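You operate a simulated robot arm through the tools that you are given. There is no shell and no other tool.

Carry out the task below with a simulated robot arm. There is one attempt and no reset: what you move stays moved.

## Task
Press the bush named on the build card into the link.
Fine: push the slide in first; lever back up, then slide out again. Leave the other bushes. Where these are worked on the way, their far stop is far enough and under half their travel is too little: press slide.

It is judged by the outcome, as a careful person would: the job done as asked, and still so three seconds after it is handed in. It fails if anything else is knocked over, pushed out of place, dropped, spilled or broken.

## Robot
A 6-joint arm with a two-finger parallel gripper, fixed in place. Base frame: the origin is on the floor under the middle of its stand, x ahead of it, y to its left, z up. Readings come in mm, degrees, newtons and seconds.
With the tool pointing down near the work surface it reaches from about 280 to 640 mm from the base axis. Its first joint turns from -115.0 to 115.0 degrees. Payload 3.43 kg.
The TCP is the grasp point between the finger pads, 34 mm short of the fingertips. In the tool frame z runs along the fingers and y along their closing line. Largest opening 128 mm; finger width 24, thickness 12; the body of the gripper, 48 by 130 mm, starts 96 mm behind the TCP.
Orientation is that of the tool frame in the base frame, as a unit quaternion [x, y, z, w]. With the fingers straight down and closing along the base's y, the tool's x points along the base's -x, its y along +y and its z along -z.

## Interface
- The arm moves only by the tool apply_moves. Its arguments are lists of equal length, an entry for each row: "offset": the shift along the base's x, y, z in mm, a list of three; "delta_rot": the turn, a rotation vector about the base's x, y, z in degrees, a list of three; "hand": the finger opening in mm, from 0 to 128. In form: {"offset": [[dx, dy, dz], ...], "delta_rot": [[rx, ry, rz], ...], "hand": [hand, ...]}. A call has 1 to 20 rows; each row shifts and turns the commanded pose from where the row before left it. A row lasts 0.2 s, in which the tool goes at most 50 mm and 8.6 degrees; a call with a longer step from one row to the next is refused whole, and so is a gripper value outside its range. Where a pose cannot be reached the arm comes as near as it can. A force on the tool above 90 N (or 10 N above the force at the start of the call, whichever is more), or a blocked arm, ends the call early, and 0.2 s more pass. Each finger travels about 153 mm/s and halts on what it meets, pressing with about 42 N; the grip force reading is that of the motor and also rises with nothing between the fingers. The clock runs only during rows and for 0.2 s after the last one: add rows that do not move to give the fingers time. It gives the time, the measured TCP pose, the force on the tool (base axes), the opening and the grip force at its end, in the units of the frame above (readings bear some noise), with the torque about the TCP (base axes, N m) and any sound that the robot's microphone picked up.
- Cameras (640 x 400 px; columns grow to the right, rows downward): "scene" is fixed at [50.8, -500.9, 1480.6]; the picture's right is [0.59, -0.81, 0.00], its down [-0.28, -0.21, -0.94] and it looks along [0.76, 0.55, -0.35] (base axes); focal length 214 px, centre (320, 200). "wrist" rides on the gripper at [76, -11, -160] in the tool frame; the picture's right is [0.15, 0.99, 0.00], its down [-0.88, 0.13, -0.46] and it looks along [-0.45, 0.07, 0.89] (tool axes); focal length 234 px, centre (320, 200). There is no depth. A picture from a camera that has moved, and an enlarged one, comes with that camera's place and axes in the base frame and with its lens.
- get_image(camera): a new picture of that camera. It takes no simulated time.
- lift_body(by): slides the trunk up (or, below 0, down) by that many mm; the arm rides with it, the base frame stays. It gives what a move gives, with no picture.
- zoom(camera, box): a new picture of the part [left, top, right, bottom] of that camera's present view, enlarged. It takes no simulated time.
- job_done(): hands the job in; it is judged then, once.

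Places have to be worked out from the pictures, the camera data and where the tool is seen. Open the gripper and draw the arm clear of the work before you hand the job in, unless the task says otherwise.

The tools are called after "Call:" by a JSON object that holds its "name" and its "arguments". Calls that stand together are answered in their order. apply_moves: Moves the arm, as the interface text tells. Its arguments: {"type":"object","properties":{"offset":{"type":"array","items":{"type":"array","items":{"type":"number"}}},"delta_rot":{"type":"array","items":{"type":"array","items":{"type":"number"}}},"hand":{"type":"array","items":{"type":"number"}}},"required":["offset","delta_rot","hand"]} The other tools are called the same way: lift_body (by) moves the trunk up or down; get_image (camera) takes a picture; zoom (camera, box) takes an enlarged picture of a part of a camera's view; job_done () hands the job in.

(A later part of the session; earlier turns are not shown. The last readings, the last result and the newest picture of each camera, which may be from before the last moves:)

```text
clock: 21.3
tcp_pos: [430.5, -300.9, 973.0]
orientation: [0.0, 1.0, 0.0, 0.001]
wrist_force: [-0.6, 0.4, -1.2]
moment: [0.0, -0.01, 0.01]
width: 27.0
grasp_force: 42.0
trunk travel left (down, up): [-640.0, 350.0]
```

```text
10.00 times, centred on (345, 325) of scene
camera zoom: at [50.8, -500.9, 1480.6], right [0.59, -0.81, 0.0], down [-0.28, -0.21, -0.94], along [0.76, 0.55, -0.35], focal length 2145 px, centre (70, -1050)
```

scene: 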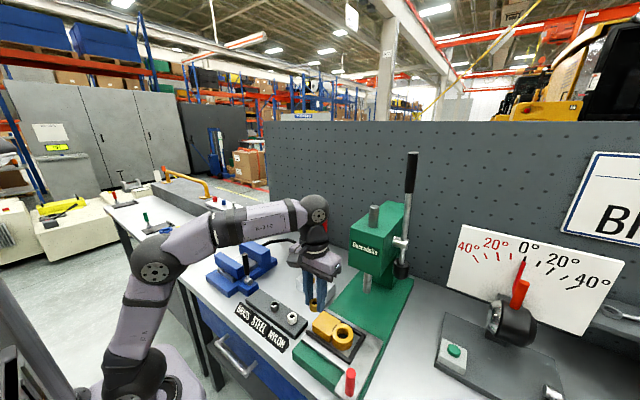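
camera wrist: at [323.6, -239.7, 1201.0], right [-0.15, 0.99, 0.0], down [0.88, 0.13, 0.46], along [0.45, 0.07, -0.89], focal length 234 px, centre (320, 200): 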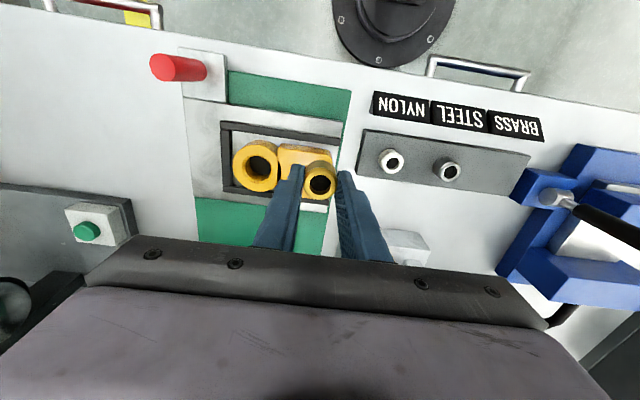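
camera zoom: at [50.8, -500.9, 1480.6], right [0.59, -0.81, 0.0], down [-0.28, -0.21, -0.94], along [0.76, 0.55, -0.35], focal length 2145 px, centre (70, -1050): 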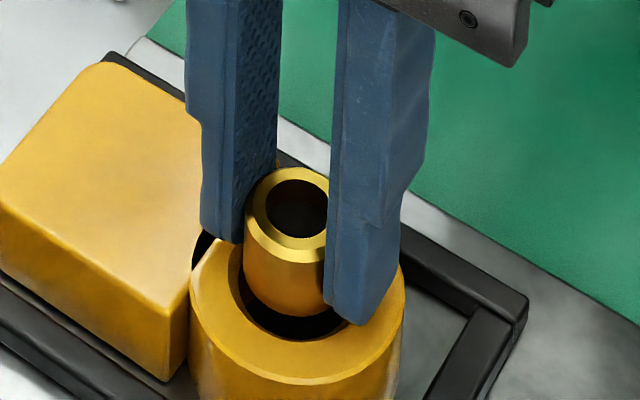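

Now the bush and bore are concentric to within about 1 mm in both views. I'll lower in small steps while watching the contact force.

Call:
{"name": "apply_moves", "arguments": {"offset": [[0, 0, -3], [0, 0, -2], [0, 0, 0]], "delta_rot": [[0, 0, 0], [0, 0, 0], [0, 0, 0]], "hand": [15, 15, 15]}}

Call:
{"name": "zoom", "arguments": {"camera": "scene", "box": [325, 305, 365, 345]}}

Call:
{"name": "zoom", "arguments": {"camera": "wrist", "box": [280, 125, 360, 185]}}

```text
clock: 22.1
tcp_pos: [430.9, -300.0, 970.4]
orientation: [0.0, 1.0, -0.001, 0.0]
wrist_force: [0.0, -0.9, -0.5]
moment: [0.0, 0.0, 0.03]
width: 27.0
grasp_force: 42.2
trunk travel left (down, up): [-640.0, 350.0]
```

```text
10.00 times, centred on (345, 325) of scene
camera zoom: at [50.8, -500.9, 1480.6], right [0.59, -0.81, 0.0], down [-0.28, -0.21, -0.94], along [0.76, 0.55, -0.35], focal length 2145 px, centre (70, -1050)
```

zoom: 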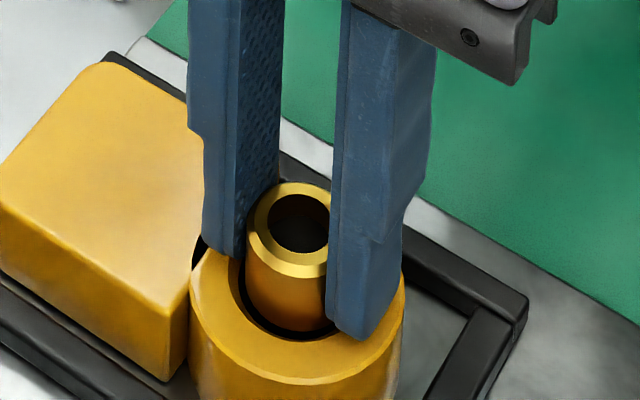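

```text
6.67 times, centred on (320, 155) of wrist
camera zoom: at [354.4, -311.6, 1129.2], right [-0.15, 0.99, 0.0], down [0.88, 0.13, 0.46], along [0.45, 0.07, -0.89], focal length 1561 px, centre (320, 500)
```

zoom: 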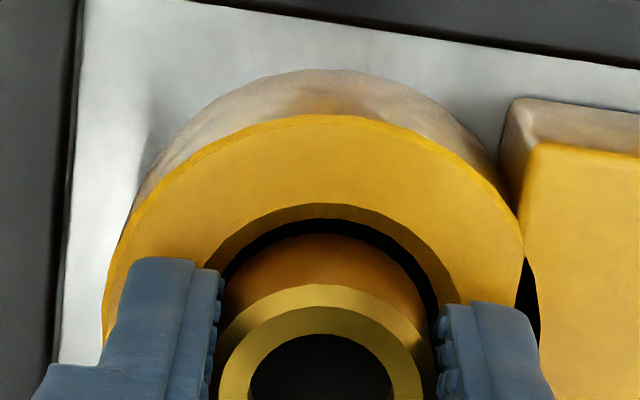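

No contact yet and the gap is nearly even, with the bore maybe 0.5 mm in +y. I'll nudge +0.4 mm and keep lowering in small steps.

Call:
{"name": "apply_moves", "arguments": {"offset": [[0.3, 0.4, -2], [0, 0, -1.5], [0, 0, 0]], "delta_rot": [[0, 0, 0], [0, 0, 0], [0, 0, 0]], "hand": [15, 15, 15]}}

Call:
{"name": "zoom", "arguments": {"camera": "scene", "box": [325, 305, 365, 345]}}

Call:
{"name": "zoom", "arguments": {"camera": "wrist", "box": [280, 125, 360, 185]}}

```text
clock: 22.9
tcp_pos: [430.3, -299.6, 969.8]
orientation: [0.0, 1.0, -0.003, 0.004]
wrist_force: [3.1, -3.9, 22.3]
moment: [0.4, 0.14, -0.03]
width: 26.7
grasp_force: 42.5
trunk travel left (down, up): [-640.0, 350.0]
```

```text
10.00 times, centred on (345, 325) of scene
camera zoom: at [50.8, -500.9, 1480.6], right [0.59, -0.81, 0.0], down [-0.28, -0.21, -0.94], along [0.76, 0.55, -0.35], focal length 2145 px, centre (70, -1050)
```

zoom: 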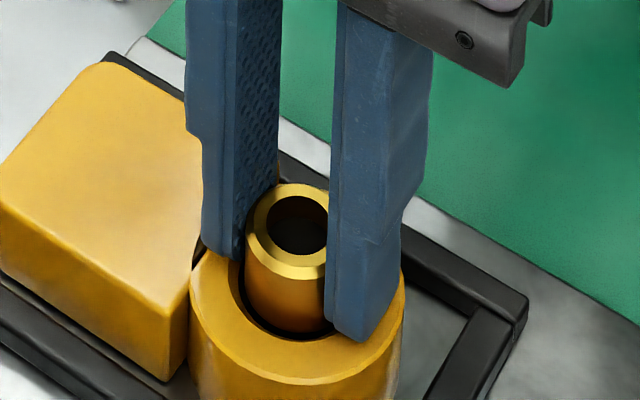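

```text
6.67 times, centred on (320, 155) of wrist
camera zoom: at [353.2, -310.6, 1128.1], right [-0.15, 0.99, -0.01], down [0.88, 0.13, 0.46], along [0.46, 0.06, -0.89], focal length 1561 px, centre (320, 500)
```

zoom: 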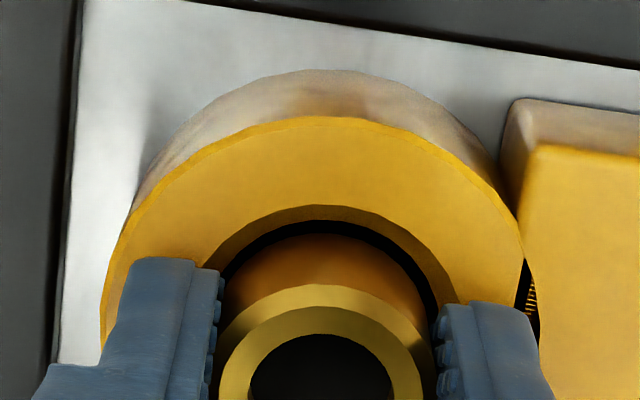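

The 22 N contact with its moment points to the +y finger's corner, so that finger is touching the taller block of the link, not the bush. I'll back up and turn the gripper 90° so the fingers straddle the bush along x, clear of the block.

Call:
{"name": "apply_moves", "arguments": {"offset": [[0, 0, 5], [0, 0, 20], [0, 0, 0], [0, 0, 0], [0, 0, 0], [0, 0, 0], [0, 0, 0], [0, 0, 0], [0, 0, 0], [0, 0, 0], [0, 0, 0], [0, 0, 0], [0, 0, 0], [0, 0, 0]], "delta_rot": [[0, 0, 0], [0, 0, 0], [0, 0, 8.2], [0, 0, 8.2], [0, 0, 8.2], [0, 0, 8.2], [0, 0, 8.2], [0, 0, 8.2], [0, 0, 8.2], [0, 0, 8.2], [0, 0, 8.2], [0, 0, 8.2], [0, 0, 8], [0, 0, 0]], "hand": [15, 15, 15, 15, 15, 15, 15, 15, 15, 15, 15, 15, 15, 15]}}

Call:
{"name": "get_image", "arguments": {"camera": "wrist"}}

Call:
{"name": "get_image", "arguments": {"camera": "scene"}}

```text
clock: 25.9
tcp_pos: [430.2, -300.4, 990.7]
orientation: [0.708, -0.707, 0.0, 0.0]
wrist_force: [0.2, 0.1, -0.3]
moment: [-0.01, -0.02, 0.02]
width: 26.8
grasp_force: 42.0
trunk travel left (down, up): [-640.0, 350.0]
```

```text
taken
camera wrist: at [442.0, -376.4, 1150.5], right [-0.99, -0.15, 0.0], down [-0.13, 0.88, 0.46], along [-0.07, 0.45, -0.89], focal length 234 px, centre (320, 200)
```

wrist: 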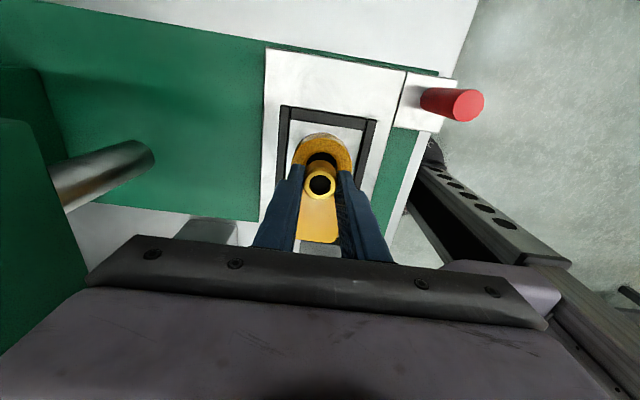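

```text
taken
```

scene: 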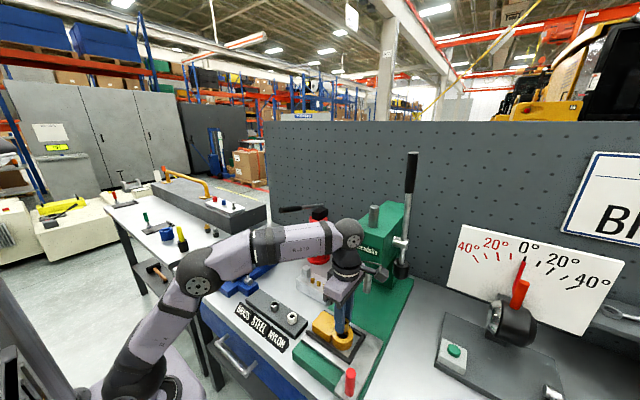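

The rotation worked and the view from the -y side is clear, including the ram. I'll zoom in for alignment from this side.

Call:
{"name": "zoom", "arguments": {"camera": "wrist", "box": [270, 115, 370, 190]}}

Call:
{"name": "zoom", "arguments": {"camera": "scene", "box": [320, 295, 370, 345]}}

```text
5.33 times, centred on (320, 152) of wrist
camera zoom: at [442.0, -376.4, 1150.5], right [-0.99, -0.15, 0.0], down [-0.13, 0.88, 0.46], along [-0.07, 0.45, -0.89], focal length 1249 px, centre (320, 453)
```

zoom: 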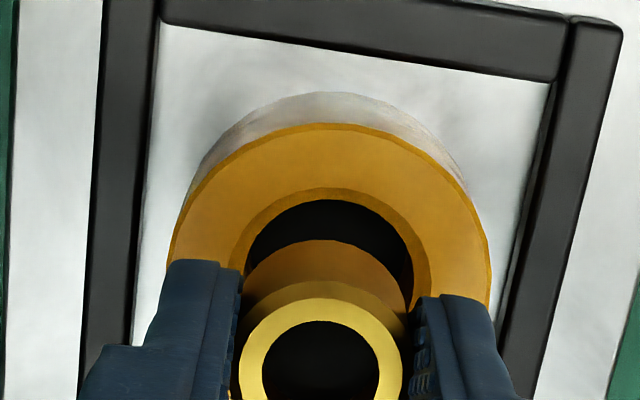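

```text
8.00 times, centred on (345, 320) of scene
camera zoom: at [50.8, -500.9, 1480.6], right [0.59, -0.81, 0.0], down [-0.28, -0.21, -0.94], along [0.76, 0.55, -0.35], focal length 1716 px, centre (120, -760)
```

zoom: 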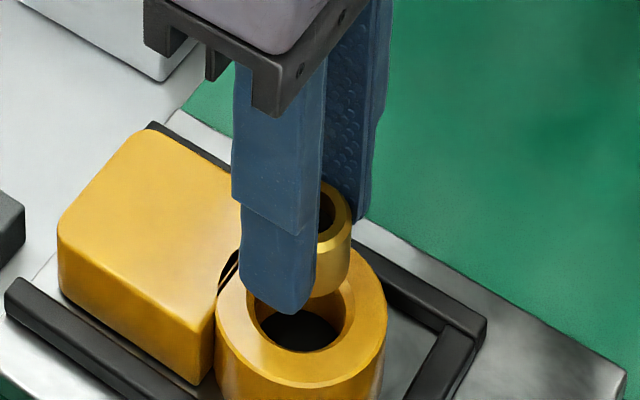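

Combining both orientations, the ring top must be about z 931.5, with the bore about 1.8 mm in -x of the bush axis and y already aligned. I'll shift -1.8 mm in x, descend 11 mm, and check.

Call:
{"name": "apply_moves", "arguments": {"offset": [[-1.8, 0.2, 0], [0, 0, -11], [0, 0, 0]], "delta_rot": [[0, 0, 0], [0, 0, 0], [0, 0, 0]], "hand": [15, 15, 15]}}

Call:
{"name": "zoom", "arguments": {"camera": "wrist", "box": [270, 115, 370, 190]}}

Call:
{"name": "zoom", "arguments": {"camera": "scene", "box": [320, 295, 370, 345]}}

```text
clock: 26.7
tcp_pos: [428.7, -299.5, 981.1]
orientation: [-0.707, 0.708, 0.0, 0.001]
wrist_force: [0.6, -0.2, -0.4]
moment: [0.01, 0.03, -0.03]
width: 27.1
grasp_force: 42.1
trunk travel left (down, up): [-640.0, 350.0]
```

```text
5.33 times, centred on (320, 152) of wrist
camera zoom: at [440.0, -376.2, 1139.6], right [-0.99, -0.15, 0.0], down [-0.13, 0.88, 0.46], along [-0.06, 0.45, -0.89], focal length 1249 px, centre (320, 453)
```

zoom: 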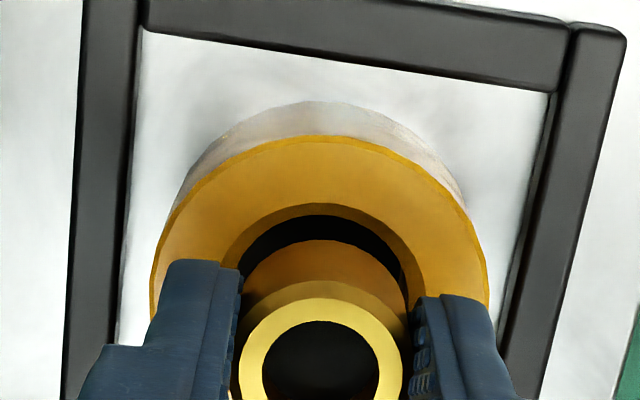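

```text
8.00 times, centred on (345, 320) of scene
camera zoom: at [50.8, -500.9, 1480.6], right [0.59, -0.81, 0.0], down [-0.28, -0.21, -0.94], along [0.76, 0.55, -0.35], focal length 1716 px, centre (120, -760)
```

zoom: 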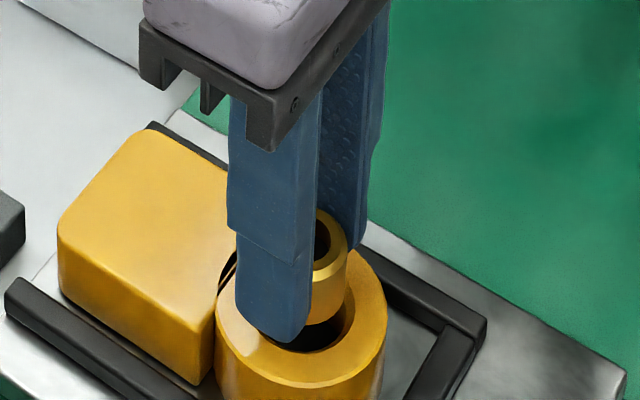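

Now the bush and bore are concentric in this view too. I'll descend in small steps, watching force.

Call:
{"name": "apply_moves", "arguments": {"offset": [[0, 0, -4], [0, 0, -3], [0, 0, 0]], "delta_rot": [[0, 0, 0], [0, 0, 0], [0, 0, 0]], "hand": [15, 15, 15]}}

Call:
{"name": "zoom", "arguments": {"camera": "wrist", "box": [270, 115, 370, 190]}}

Call:
{"name": "zoom", "arguments": {"camera": "scene", "box": [320, 295, 370, 345]}}

```text
clock: 27.5
tcp_pos: [429.7, -300.2, 973.2]
orientation: [0.708, -0.707, 0.0, -0.001]
wrist_force: [-1.1, -0.1, 0.0]
moment: [0.0, 0.03, -0.01]
width: 26.8
grasp_force: 41.8
trunk travel left (down, up): [-640.0, 350.0]
```

```text
5.33 times, centred on (320, 152) of wrist
camera zoom: at [440.0, -376.0, 1132.7], right [-0.99, -0.15, 0.0], down [-0.13, 0.88, 0.46], along [-0.07, 0.45, -0.89], focal length 1249 px, centre (320, 453)
```

zoom: 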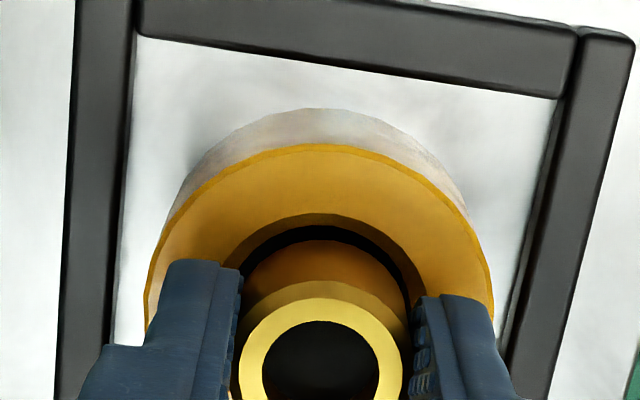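

```text
8.00 times, centred on (345, 320) of scene
camera zoom: at [50.8, -500.9, 1480.6], right [0.59, -0.81, 0.0], down [-0.28, -0.21, -0.94], along [0.76, 0.55, -0.35], focal length 1716 px, centre (120, -760)
```

zoom: 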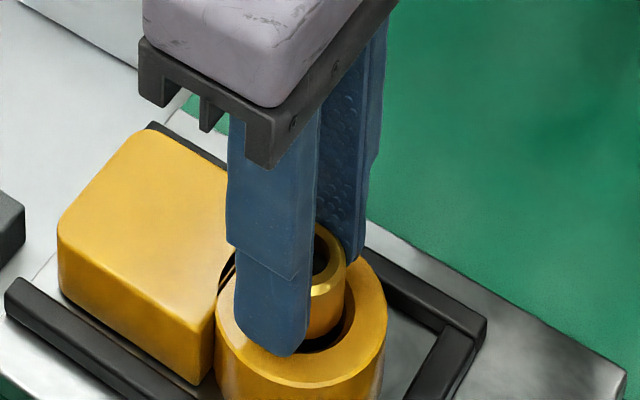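

Still free of contact and concentric. I'll go down another 4 mm in two steps.

Call:
{"name": "apply_moves", "arguments": {"offset": [[0, 0, -2], [0, 0, -2], [0, 0, 0]], "delta_rot": [[0, 0, 0], [0, 0, 0], [0, 0, 0]], "hand": [15, 15, 15]}}

Call:
{"name": "zoom", "arguments": {"camera": "wrist", "box": [270, 115, 370, 190]}}

Call:
{"name": "zoom", "arguments": {"camera": "scene", "box": [320, 295, 370, 345]}}

```text
clock: 28.3
tcp_pos: [429.4, -300.3, 969.7]
orientation: [-0.707, 0.707, -0.001, 0.001]
wrist_force: [-0.3, -0.1, -0.5]
moment: [0.02, -0.03, 0.01]
width: 27.4
grasp_force: 42.7
trunk travel left (down, up): [-640.0, 350.0]
```

```text
5.33 times, centred on (320, 152) of wrist
camera zoom: at [439.9, -376.1, 1128.6], right [-0.99, -0.15, 0.0], down [-0.13, 0.88, 0.46], along [-0.07, 0.45, -0.89], focal length 1249 px, centre (320, 453)
```

zoom: 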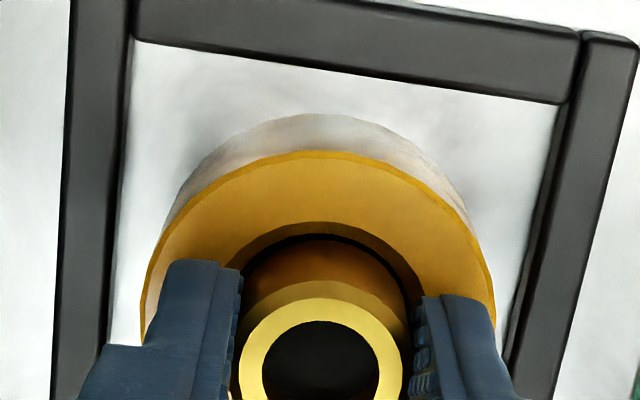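

```text
8.00 times, centred on (345, 320) of scene
camera zoom: at [50.8, -500.9, 1480.6], right [0.59, -0.81, 0.0], down [-0.28, -0.21, -0.94], along [0.76, 0.55, -0.35], focal length 1716 px, centre (120, -760)
```

zoom: 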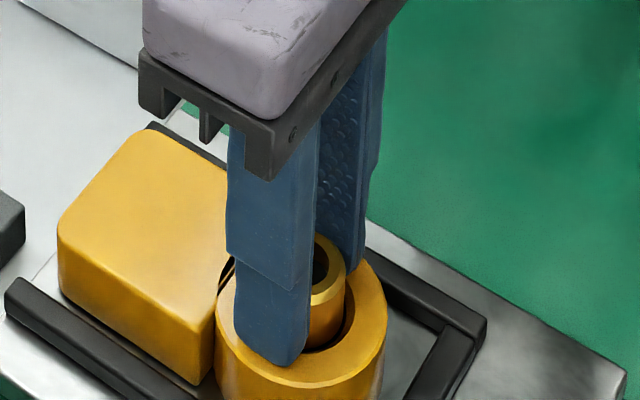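

Still no contact at z≈968.7. I'll continue another 2 mm.

Call:
{"name": "apply_moves", "arguments": {"offset": [[0, 0, -1], [0, 0, -1], [0, 0, 0]], "delta_rot": [[0, 0, 0], [0, 0, 0], [0, 0, 0]], "hand": [15, 15, 15]}}

Call:
{"name": "zoom", "arguments": {"camera": "wrist", "box": [270, 115, 370, 190]}}

Call:
{"name": "zoom", "arguments": {"camera": "scene", "box": [320, 295, 370, 345]}}

```text
clock: 29.1
tcp_pos: [429.7, -300.5, 969.1]
orientation: [-0.707, 0.707, -0.002, 0.002]
wrist_force: [2.4, 0.4, 13.2]
moment: [0.03, 0.21, 0.03]
width: 27.1
grasp_force: 41.6
trunk travel left (down, up): [-640.0, 350.0]
```

```text
5.33 times, centred on (320, 152) of wrist
camera zoom: at [439.2, -375.6, 1128.8], right [-0.99, -0.15, -0.01], down [-0.13, 0.88, 0.45], along [-0.06, 0.45, -0.89], focal length 1249 px, centre (320, 453)
```

zoom: 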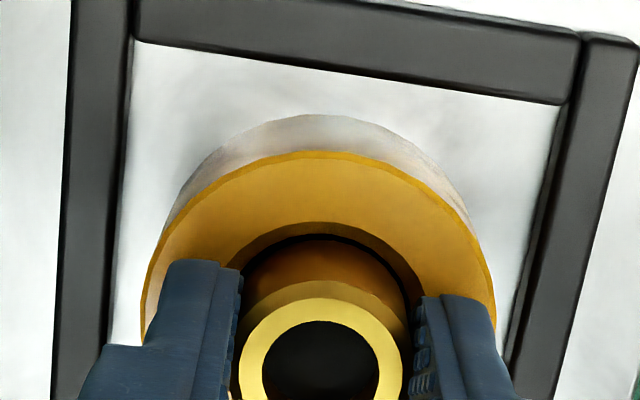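

```text
8.00 times, centred on (345, 320) of scene
camera zoom: at [50.8, -500.9, 1480.6], right [0.59, -0.81, 0.0], down [-0.28, -0.21, -0.94], along [0.76, 0.55, -0.35], focal length 1716 px, centre (120, -760)
```

zoom: 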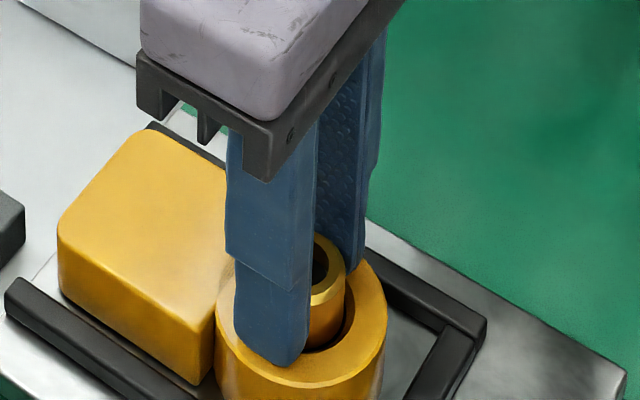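

Contact of 13 N sits 22 mm to -x, so it's the -x fingertip just touching the ring's top face. That puts the bush about 5 mm into the lead-in. I'll ease up 1 mm, then open the fingers slightly to let the bush seat.

Call:
{"name": "apply_moves", "arguments": {"offset": [[0, 0, 1], [0, 0, 0], [0, 0, 0], [0, 0, 0], [0, 0, 0]], "delta_rot": [[0, 0, 0], [0, 0, 0], [0, 0, 0], [0, 0, 0], [0, 0, 0]], "hand": [15, 27, 30, 34, 38]}}

Call:
{"name": "zoom", "arguments": {"camera": "wrist", "box": [270, 115, 370, 190]}}

Call:
{"name": "zoom", "arguments": {"camera": "scene", "box": [320, 295, 370, 345]}}

```text
clock: 30.3
tcp_pos: [429.5, -299.4, 969.2]
orientation: [0.707, -0.707, 0.001, -0.001]
wrist_force: [6.2, -1.3, 15.7]
moment: [-0.06, 0.13, 0.02]
width: 34.6
grasp_force: 0.0
trunk travel left (down, up): [-640.0, 350.0]
```

```text
5.33 times, centred on (320, 152) of wrist
camera zoom: at [439.7, -375.3, 1128.5], right [-0.99, -0.15, 0.0], down [-0.13, 0.88, 0.46], along [-0.06, 0.45, -0.89], focal length 1249 px, centre (320, 453)
```

zoom: 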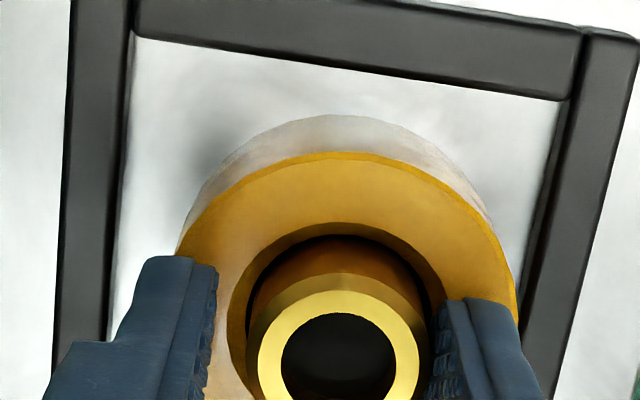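

```text
8.00 times, centred on (345, 320) of scene
camera zoom: at [50.8, -500.9, 1480.6], right [0.59, -0.81, 0.0], down [-0.28, -0.21, -0.94], along [0.76, 0.55, -0.35], focal length 1716 px, centre (120, -760)
```

zoom: 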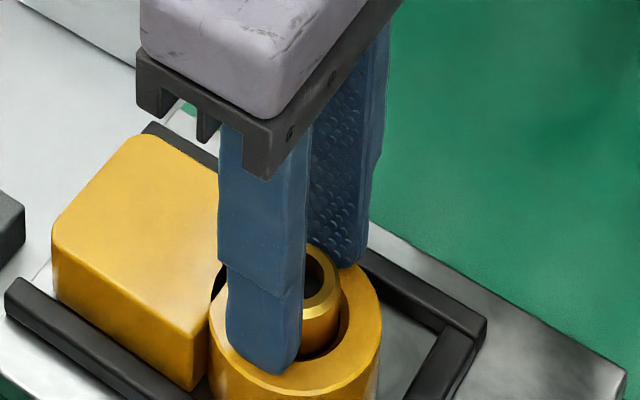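

The -x fingertip stayed in light contact and dragged the link slightly within its nest as it opened, about 1.7 mm. The bush looks seated in the bore. I'll lift 2 mm first to break contact before opening any further.

Call:
{"name": "apply_moves", "arguments": {"offset": [[0, 0, 1.5], [0, 0, 1.5], [0, 0, 0]], "delta_rot": [[0, 0, 0], [0, 0, 0], [0, 0, 0]], "hand": [35, 35, 35]}}

Call:
{"name": "zoom", "arguments": {"camera": "wrist", "box": [270, 115, 370, 190]}}

Call:
{"name": "zoom", "arguments": {"camera": "scene", "box": [320, 295, 370, 345]}}

```text
clock: 31.1
tcp_pos: [429.3, -299.8, 971.2]
orientation: [-0.707, 0.707, 0.002, 0.001]
wrist_force: [-0.5, 0.0, 0.6]
moment: [-0.01, -0.02, -0.03]
width: 35.1
grasp_force: 0.2
trunk travel left (down, up): [-640.0, 350.0]
```

```text
5.33 times, centred on (320, 152) of wrist
camera zoom: at [439.6, -376.2, 1129.8], right [-0.99, -0.15, 0.0], down [-0.13, 0.88, 0.46], along [-0.07, 0.45, -0.89], focal length 1249 px, centre (320, 453)
```

zoom: 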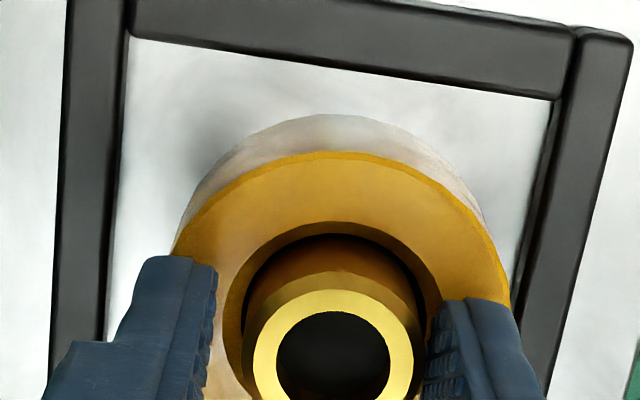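

```text
8.00 times, centred on (345, 320) of scene
camera zoom: at [50.8, -500.9, 1480.6], right [0.59, -0.81, 0.0], down [-0.28, -0.21, -0.94], along [0.76, 0.55, -0.35], focal length 1716 px, centre (120, -760)
```

zoom: 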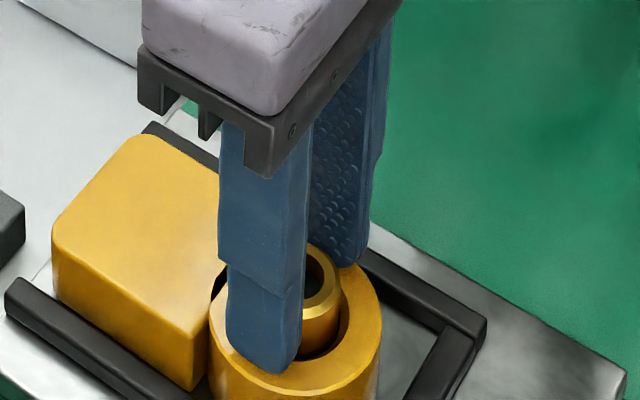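

Contact is gone and the bush stands in the bore, about 2 mm in -x of the gripper centre. I'll centre on it, open a bit wider, and rise straight up.

Call:
{"name": "apply_moves", "arguments": {"offset": [[-2.1, 0, 0.5], [0, 0, 0.5], [0, 0, 5], [0, 0, 15], [0, 0, 30], [0, 0, 20], [0, 0, 0]], "delta_rot": [[0, 0, 0], [0, 0, 0], [0, 0, 0], [0, 0, 0], [0, 0, 0], [0, 0, 0], [0, 0, 0]], "hand": [36, 44, 48, 48, 48, 48, 48]}}

Call:
{"name": "get_image", "arguments": {"camera": "wrist"}}

Call:
{"name": "zoom", "arguments": {"camera": "wrist", "box": [260, 90, 380, 180]}}

Call:
{"name": "zoom", "arguments": {"camera": "scene", "box": [310, 295, 370, 345]}}

```text
clock: 32.7
tcp_pos: [426.9, -299.6, 1042.6]
orientation: [-0.707, 0.708, 0.001, 0.001]
wrist_force: [1.0, -0.1, -0.1]
moment: [-0.03, -0.02, -0.01]
width: 48.2
grasp_force: 0.0
trunk travel left (down, up): [-640.0, 350.0]
```

```text
taken
camera wrist: at [437.5, -376.1, 1201.2], right [-0.99, -0.15, 0.0], down [-0.13, 0.88, 0.46], along [-0.07, 0.45, -0.89], focal length 234 px, centre (320, 200)
```

wrist: 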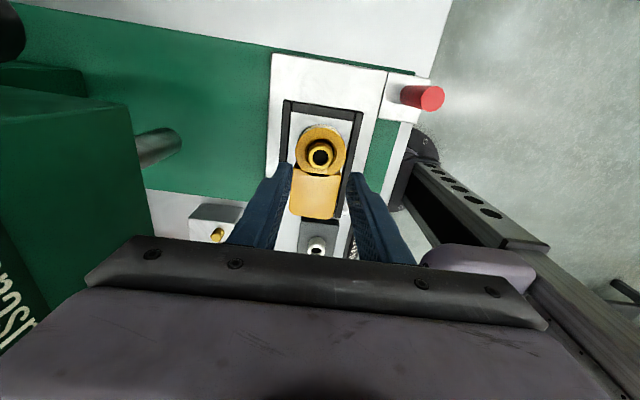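

```text
4.44 times, centred on (320, 135) of wrist
camera zoom: at [437.5, -376.1, 1201.2], right [-0.99, -0.15, 0.0], down [-0.13, 0.88, 0.46], along [-0.07, 0.45, -0.89], focal length 1041 px, centre (320, 489)
```

zoom: 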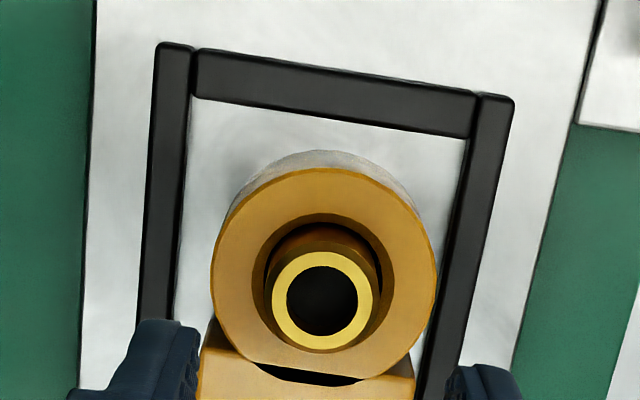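

```text
8.00 times, centred on (340, 320) of scene
camera zoom: at [50.8, -500.9, 1480.6], right [0.59, -0.81, 0.0], down [-0.28, -0.21, -0.94], along [0.76, 0.55, -0.35], focal length 1716 px, centre (160, -760)
```

zoom: 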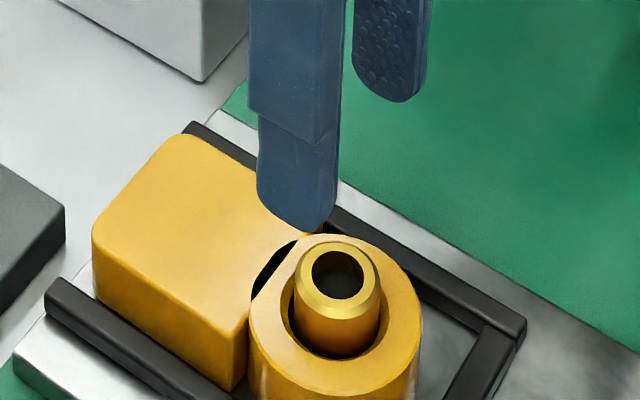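

The bush now stands upright and concentric in the link bore. Before pushing the slide, I'll measure the ram's lower end to confirm it clears the bush top, and look closely at the knob.

Call:
{"name": "zoom", "arguments": {"camera": "wrist", "box": [120, 100, 220, 180]}}

Call:
{"name": "zoom", "arguments": {"camera": "scene", "box": [340, 250, 400, 310]}}

Call:
{"name": "zoom", "arguments": {"camera": "wrist", "box": [360, 50, 480, 150]}}

Call:
{"name": "zoom", "arguments": {"camera": "scene", "box": [310, 330, 390, 400]}}

```text
5.00 times, centred on (170, 140) of wrist
camera zoom: at [437.5, -376.1, 1201.2], right [-0.99, -0.15, 0.0], down [-0.13, 0.88, 0.46], along [-0.07, 0.45, -0.89], focal length 1171 px, centre (1070, 500)
```

zoom: 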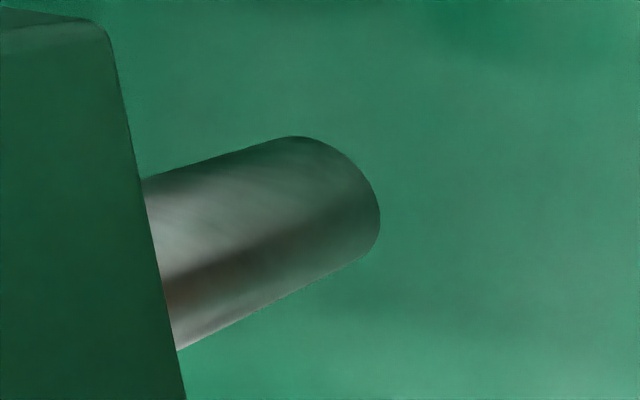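

```text
6.67 times, centred on (370, 280) of scene
camera zoom: at [50.8, -500.9, 1480.6], right [0.59, -0.81, 0.0], down [-0.28, -0.21, -0.94], along [0.76, 0.55, -0.35], focal length 1430 px, centre (-13, -333)
```

zoom: 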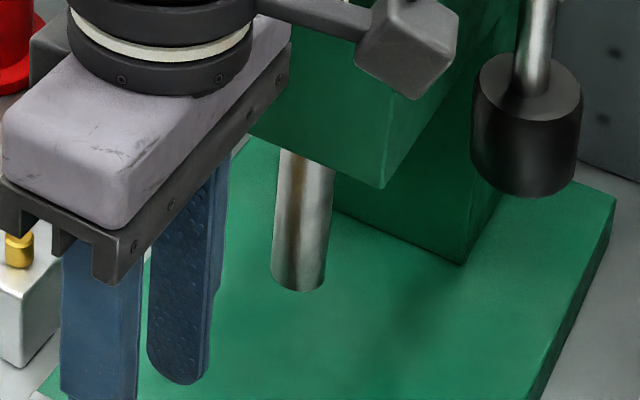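

```text
4.00 times, centred on (420, 100) of wrist
camera zoom: at [437.5, -376.1, 1201.2], right [-0.99, -0.15, 0.0], down [-0.13, 0.88, 0.46], along [-0.07, 0.45, -0.89], focal length 937 px, centre (-80, 600)
```

zoom: 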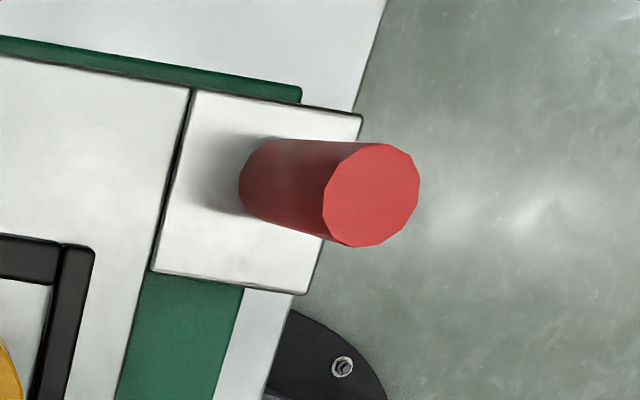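

```text
5.71 times, centred on (350, 365) of scene
camera zoom: at [50.8, -500.9, 1480.6], right [0.59, -0.81, 0.0], down [-0.28, -0.21, -0.94], along [0.76, 0.55, -0.35], focal length 1226 px, centre (149, -743)
```

zoom: 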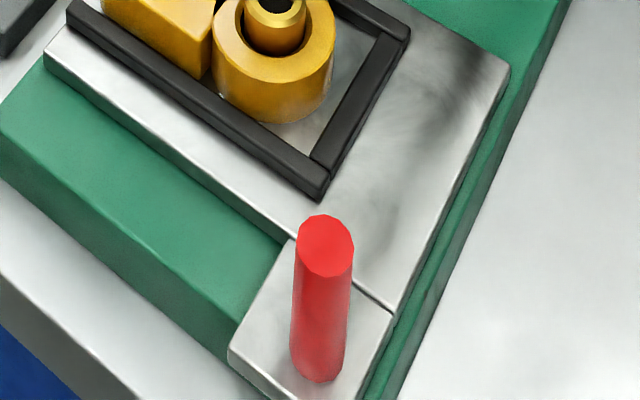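

The knob measures about (334.5, -376), diameter 22 mm, top z≈971, and the ram bottom is somewhere around 960–970 (to be verified on approach). I'll turn the gripper back so it closes along y, which keeps its body clear of the press head, while moving above the knob.

Call:
{"name": "apply_moves", "arguments": {"offset": [[-8.4, -7, 0], [-8.4, -7, 0], [-8.4, -7, 0], [-8.4, -7, 0], [-8.4, -7, 0], [-8.4, -7, 0], [-8.4, -7, 0], [-8.4, -7, 0], [-8.4, -7, 0], [-8.4, -7, 0], [-8.4, -7, 0], [0, 0, 0]], "delta_rot": [[0, 0, -8.2], [0, 0, -8.2], [0, 0, -8.2], [0, 0, -8.2], [0, 0, -8.2], [0, 0, -8.2], [0, 0, -8.2], [0, 0, -8.2], [0, 0, -8.2], [0, 0, -8.2], [0, 0, -8], [0, 0, 0]], "hand": [60, 60, 60, 60, 60, 60, 60, 60, 60, 60, 60, 60]}}

Call:
{"name": "get_image", "arguments": {"camera": "wrist"}}

Call:
{"name": "zoom", "arguments": {"camera": "wrist", "box": [240, 90, 400, 210]}}

Call:
{"name": "get_image", "arguments": {"camera": "scene"}}

```text
clock: 35.3
tcp_pos: [335.2, -376.5, 1041.2]
orientation: [0.0, 1.0, -0.001, 0.001]
wrist_force: [-0.5, 0.5, -0.6]
moment: [0.03, 0.02, -0.01]
width: 60.0
grasp_force: 0.0
trunk travel left (down, up): [-640.0, 350.0]
```

```text
taken
camera wrist: at [258.0, -388.0, 1202.1], right [-0.14, 0.99, 0.0], down [0.88, 0.13, 0.46], along [0.45, 0.06, -0.89], focal length 234 px, centre (320, 200)
```

wrist: 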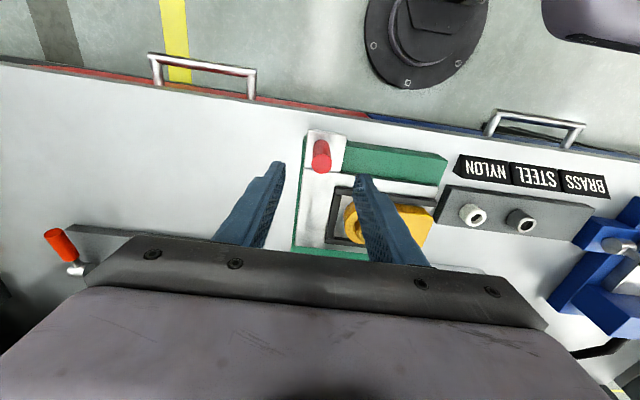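

```text
3.33 times, centred on (320, 150) of wrist
camera zoom: at [258.0, -388.0, 1202.1], right [-0.14, 0.99, 0.0], down [0.88, 0.13, 0.46], along [0.45, 0.06, -0.89], focal length 781 px, centre (320, 367)
```

zoom: 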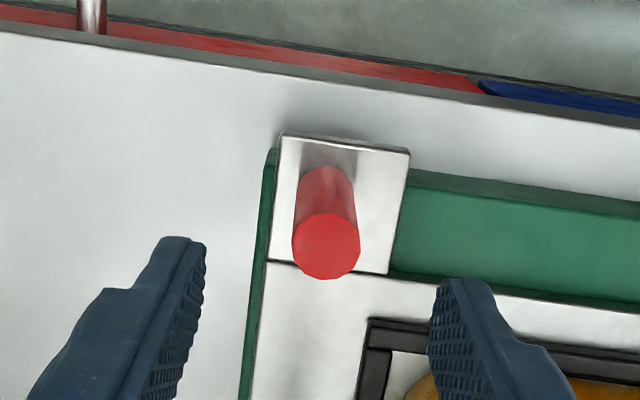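

```text
taken
```

scene: 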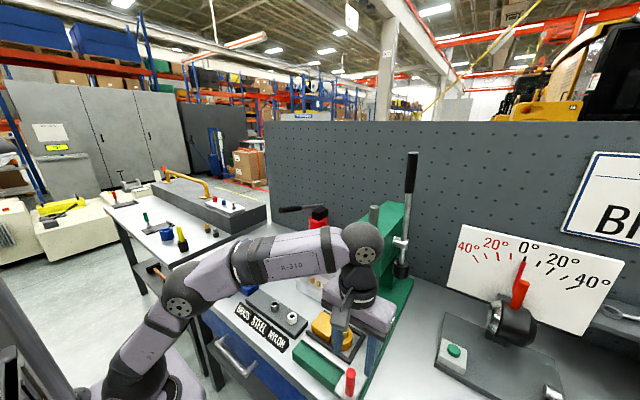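

The knob top is at about (333, -375). I'll tilt the tool 16° so the body leans back away from the press head, then descend to straddle the knob with the TCP at z≈955.

Call:
{"name": "apply_moves", "arguments": {"offset": [[-0.5, 1, 0], [-0.5, 1, 0], [0, 0, -22], [0, 0, -22], [0, 0, -22], [0, 0, 0]], "delta_rot": [[0, -8, 0], [0, -8, 0], [0, 0, 0], [0, 0, 0], [0, 0, 0], [0, 0, 0]], "hand": [48, 48, 48, 48, 48, 48]}}

Call:
{"name": "get_image", "arguments": {"camera": "wrist"}}

Call:
{"name": "zoom", "arguments": {"camera": "scene", "box": [310, 280, 400, 400]}}

```text
clock: 36.7
tcp_pos: [334.6, -373.4, 975.6]
orientation: [0.0, 0.99, -0.001, 0.14]
wrist_force: [0.3, 0.4, -0.6]
moment: [-0.03, -0.02, 0.05]
width: 47.9
grasp_force: 0.1
trunk travel left (down, up): [-640.0, 350.0]
```

```text
taken
camera wrist: at [216.4, -385.1, 1108.1], right [-0.14, 0.99, -0.04], down [0.72, 0.13, 0.68], along [0.68, 0.07, -0.73], focal length 234 px, centre (320, 200)
```

wrist: 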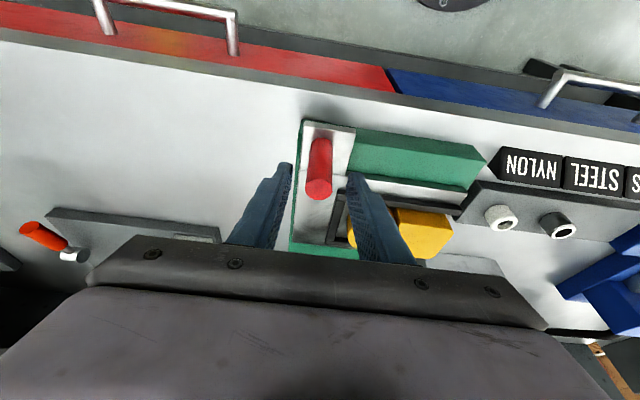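

```text
3.33 times, centred on (355, 340) of scene
camera zoom: at [50.8, -500.9, 1480.6], right [0.59, -0.81, 0.0], down [-0.28, -0.21, -0.94], along [0.76, 0.55, -0.35], focal length 715 px, centre (203, -267)
```

zoom: 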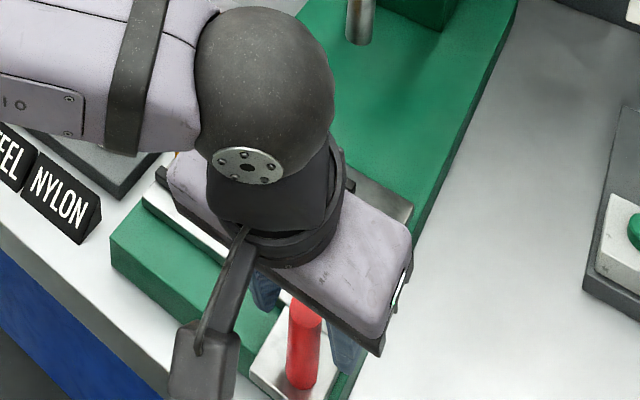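

The knob is between the fingers. I'll descend the last 20 mm and close on it.

Call:
{"name": "apply_moves", "arguments": {"offset": [[0, 0, -10], [0, 0, -10], [0, 0, 0], [0, 0, 0], [0, 0, 0]], "delta_rot": [[0, 0, 0], [0, 0, 0], [0, 0, 0], [0, 0, 0], [0, 0, 0]], "hand": [48, 48, 40, 30, 24]}}

Call:
{"name": "get_image", "arguments": {"camera": "wrist"}}

Call:
{"name": "zoom", "arguments": {"camera": "wrist", "box": [240, 110, 400, 230]}}

```text
clock: 37.9
tcp_pos: [333.5, -374.7, 955.9]
orientation: [0.0, 0.99, -0.001, 0.14]
wrist_force: [0.4, 0.1, 0.5]
moment: [0.01, -0.01, 0.03]
width: 24.0
grasp_force: 0.1
trunk travel left (down, up): [-640.0, 350.0]
```

```text
taken
camera wrist: at [216.3, -385.6, 1088.4], right [-0.14, 0.99, -0.04], down [0.72, 0.13, 0.68], along [0.68, 0.07, -0.73], focal length 234 px, centre (320, 200)
```

wrist: 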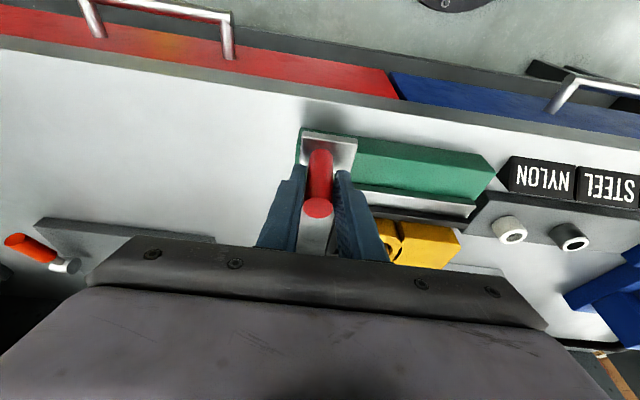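

```text
3.33 times, centred on (320, 170) of wrist
camera zoom: at [216.3, -385.6, 1088.4], right [-0.14, 0.99, -0.04], down [0.72, 0.13, 0.68], along [0.68, 0.07, -0.73], focal length 781 px, centre (320, 300)
```

zoom: 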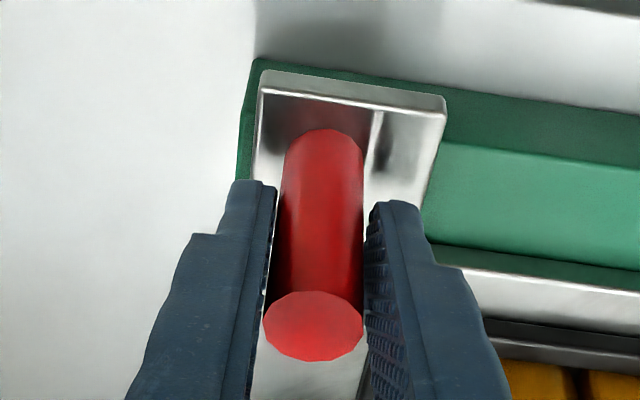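

The knob is well between the pads. I'll close fully to grip it.

Call:
{"name": "apply_moves", "arguments": {"offset": [[0, -0.6, 0], [0, 0, 0], [0, 0, 0]], "delta_rot": [[0, 0, 0], [0, 0, 0], [0, 0, 0]], "hand": [20, 12, 10]}}

Call:
{"name": "zoom", "arguments": {"camera": "wrist", "box": [240, 110, 400, 230]}}

```text
clock: 38.7
tcp_pos: [333.4, -375.2, 956.0]
orientation: [0.001, 0.99, -0.001, 0.14]
wrist_force: [2.0, -1.9, 3.1]
moment: [0.72, 0.4, -0.08]
width: 21.6
grasp_force: 44.9
trunk travel left (down, up): [-640.0, 350.0]
```

```text
3.33 times, centred on (320, 170) of wrist
camera zoom: at [216.3, -386.3, 1088.4], right [-0.14, 0.99, -0.04], down [0.72, 0.13, 0.68], along [0.68, 0.07, -0.73], focal length 781 px, centre (320, 300)
```

zoom: 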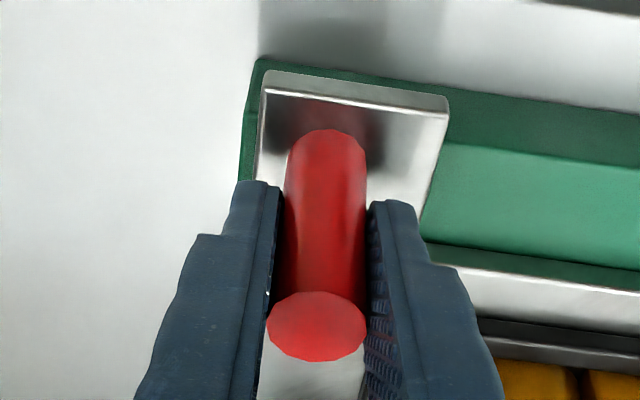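

The knob is gripped at 21.6 mm. I'll push the slide slowly in +x, starting with 20 mm and monitoring force.

Call:
{"name": "apply_moves", "arguments": {"offset": [[2, 0, 0], [4, 0, 0], [5, 0, 0], [5, 0, 0], [4, 0, 0], [0, 0, 0]], "delta_rot": [[0, 0, 0], [0, 0, 0], [0, 0, 0], [0, 0, 0], [0, 0, 0], [0, 0, 0]], "hand": [10, 10, 10, 10, 10, 10]}}

Call:
{"name": "get_image", "arguments": {"camera": "scene"}}

Call:
{"name": "get_image", "arguments": {"camera": "wrist"}}

```text
clock: 40.1
tcp_pos: [354.8, -375.7, 956.9]
orientation: [0.001, 0.99, -0.001, 0.14]
wrist_force: [-0.3, 0.5, -2.4]
moment: [0.28, -0.98, -0.06]
width: 21.9
grasp_force: 44.7
trunk travel left (down, up): [-640.0, 350.0]
```

```text
taken
```

scene: 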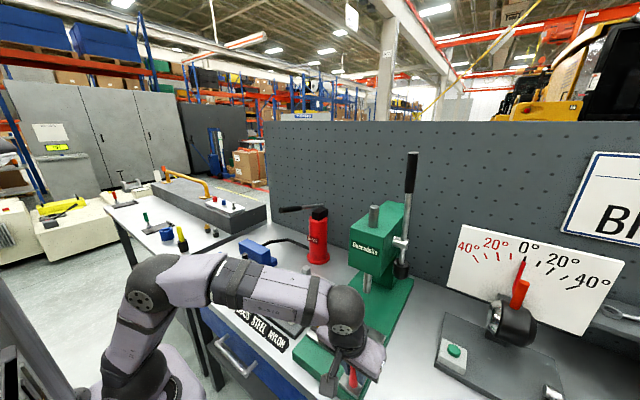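

```text
taken
camera wrist: at [236.7, -386.5, 1088.4], right [-0.14, 0.99, -0.04], down [0.72, 0.13, 0.68], along [0.68, 0.07, -0.73], focal length 234 px, centre (320, 200)
```

wrist: 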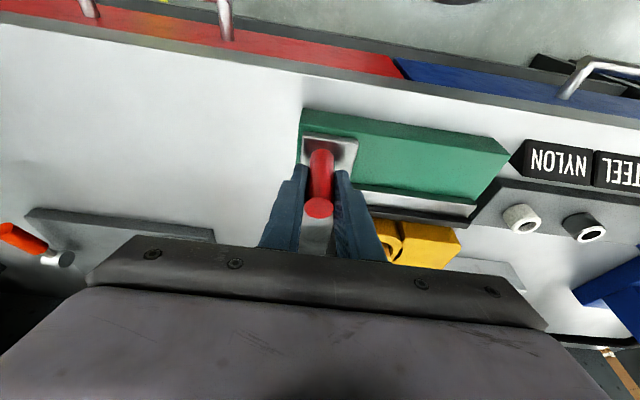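

The slide moves freely with the knob. I'll push another 70 mm smoothly, then stop and check the bush against the ram before going under it.

Call:
{"name": "apply_moves", "arguments": {"offset": [[3, 0, 0], [6, 0, 0], [6, 0, 0], [6, 0, 0], [6, 0, 0], [6, 0, 0], [6, 0, 0], [6, 0, 0], [6, 0, 0], [6, 0, 0], [6, 0, 0], [4, 0, 0], [3, 0, 0], [0, 0, 0]], "delta_rot": [[0, 0, 0], [0, 0, 0], [0, 0, 0], [0, 0, 0], [0, 0, 0], [0, 0, 0], [0, 0, 0], [0, 0, 0], [0, 0, 0], [0, 0, 0], [0, 0, 0], [0, 0, 0], [0, 0, 0], [0, 0, 0]], "hand": [10, 10, 10, 10, 10, 10, 10, 10, 10, 10, 10, 10, 10, 10]}}

Call:
{"name": "get_image", "arguments": {"camera": "scene"}}

Call:
{"name": "zoom", "arguments": {"camera": "scene", "box": [320, 240, 420, 340]}}

Call:
{"name": "get_image", "arguments": {"camera": "wrist"}}

```text
clock: 43.1
tcp_pos: [424.9, -374.7, 956.9]
orientation: [0.001, 0.99, -0.001, 0.14]
wrist_force: [-1.4, 1.7, 1.2]
moment: [0.82, 1.39, 0.0]
width: 21.7
grasp_force: 45.0
trunk travel left (down, up): [-640.0, 350.0]
```

```text
taken
```

scene: 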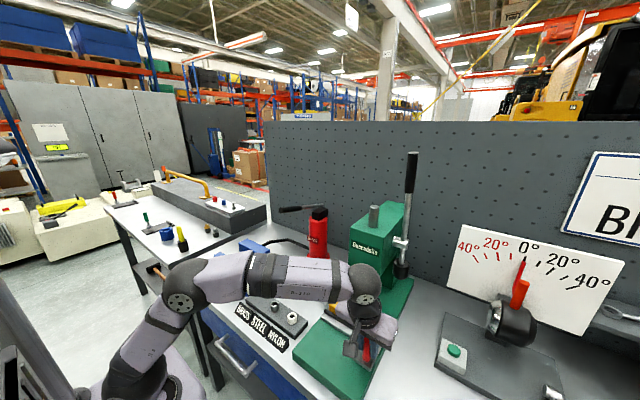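

```text
4.00 times, centred on (370, 290) of scene
camera zoom: at [50.8, -500.9, 1480.6], right [0.59, -0.81, 0.0], down [-0.28, -0.21, -0.94], along [0.76, 0.55, -0.35], focal length 858 px, centre (120, -160)
```

zoom: 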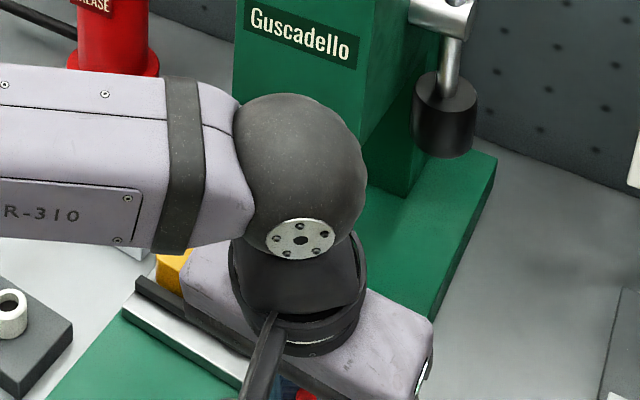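

```text
taken
camera wrist: at [306.9, -386.3, 1088.4], right [-0.14, 0.99, -0.04], down [0.72, 0.13, 0.68], along [0.68, 0.07, -0.73], focal length 234 px, centre (320, 200)
```

wrist: 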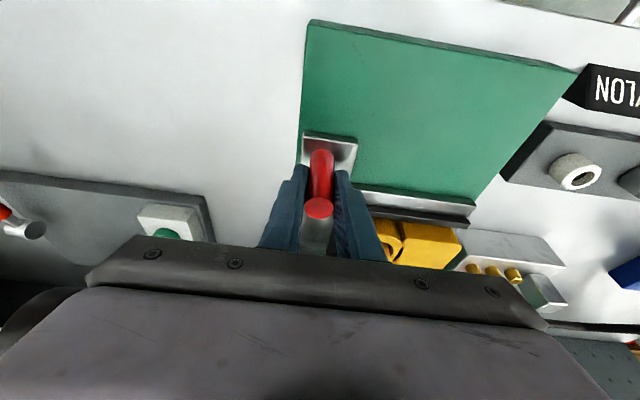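

The slide has moved about 91 mm with the grip intact, but the gripper blocks my view of the bush. Before it goes under the ram I'll release the knob, rise, and tilt the wrist camera nearly horizontal to compare bush top and ram bottom.

Call:
{"name": "apply_moves", "arguments": {"offset": [[0, 0, 0], [0, 0, 0], [0, 0, 15], [0, 0, 25], [0, 0, 25], [-8, 28, 0], [-8, 29, 0], [-8, 29, 0], [0, 0, 0], [0, 0, 0], [0, 0, 0], [0, 0, 0], [0, 0, 0], [0, 0, 0]], "delta_rot": [[0, 0, 0], [0, 0, 0], [0, 0, 0], [0, 0, 0], [0, 0, 0], [0, 0, 0], [0, 0, 0], [0, 0, 0], [0, -7, 0], [0, -7, 0], [0, -7, 0], [0, -7, 0], [0, -6, 0], [0, 0, 0]], "hand": [30, 48, 48, 48, 48, 30, 20, 10, 10, 10, 10, 10, 10, 10]}}

Call:
{"name": "get_image", "arguments": {"camera": "wrist"}}

Call:
{"name": "get_image", "arguments": {"camera": "scene"}}

```text
clock: 46.1
tcp_pos: [400.1, -290.0, 1022.3]
orientation: [0.001, 0.906, -0.002, 0.424]
wrist_force: [-0.6, -0.2, -0.5]
moment: [0.0, 0.04, 0.0]
width: 10.2
grasp_force: 0.1
trunk travel left (down, up): [-640.0, 350.0]
```

```text
taken
camera wrist: at [228.3, -300.4, 1065.4], right [-0.09, 0.99, -0.11], down [0.21, 0.13, 0.97], along [0.97, 0.06, -0.22], focal length 234 px, centre (320, 200)
```

wrist: 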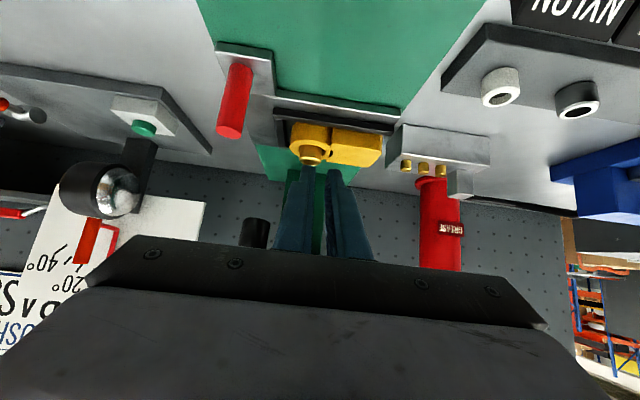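

```text
taken
```

scene: 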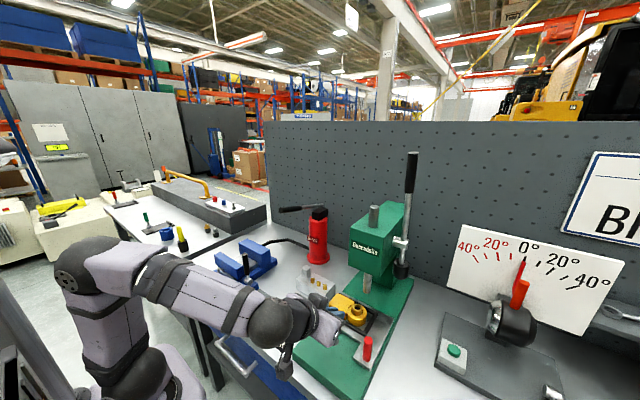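

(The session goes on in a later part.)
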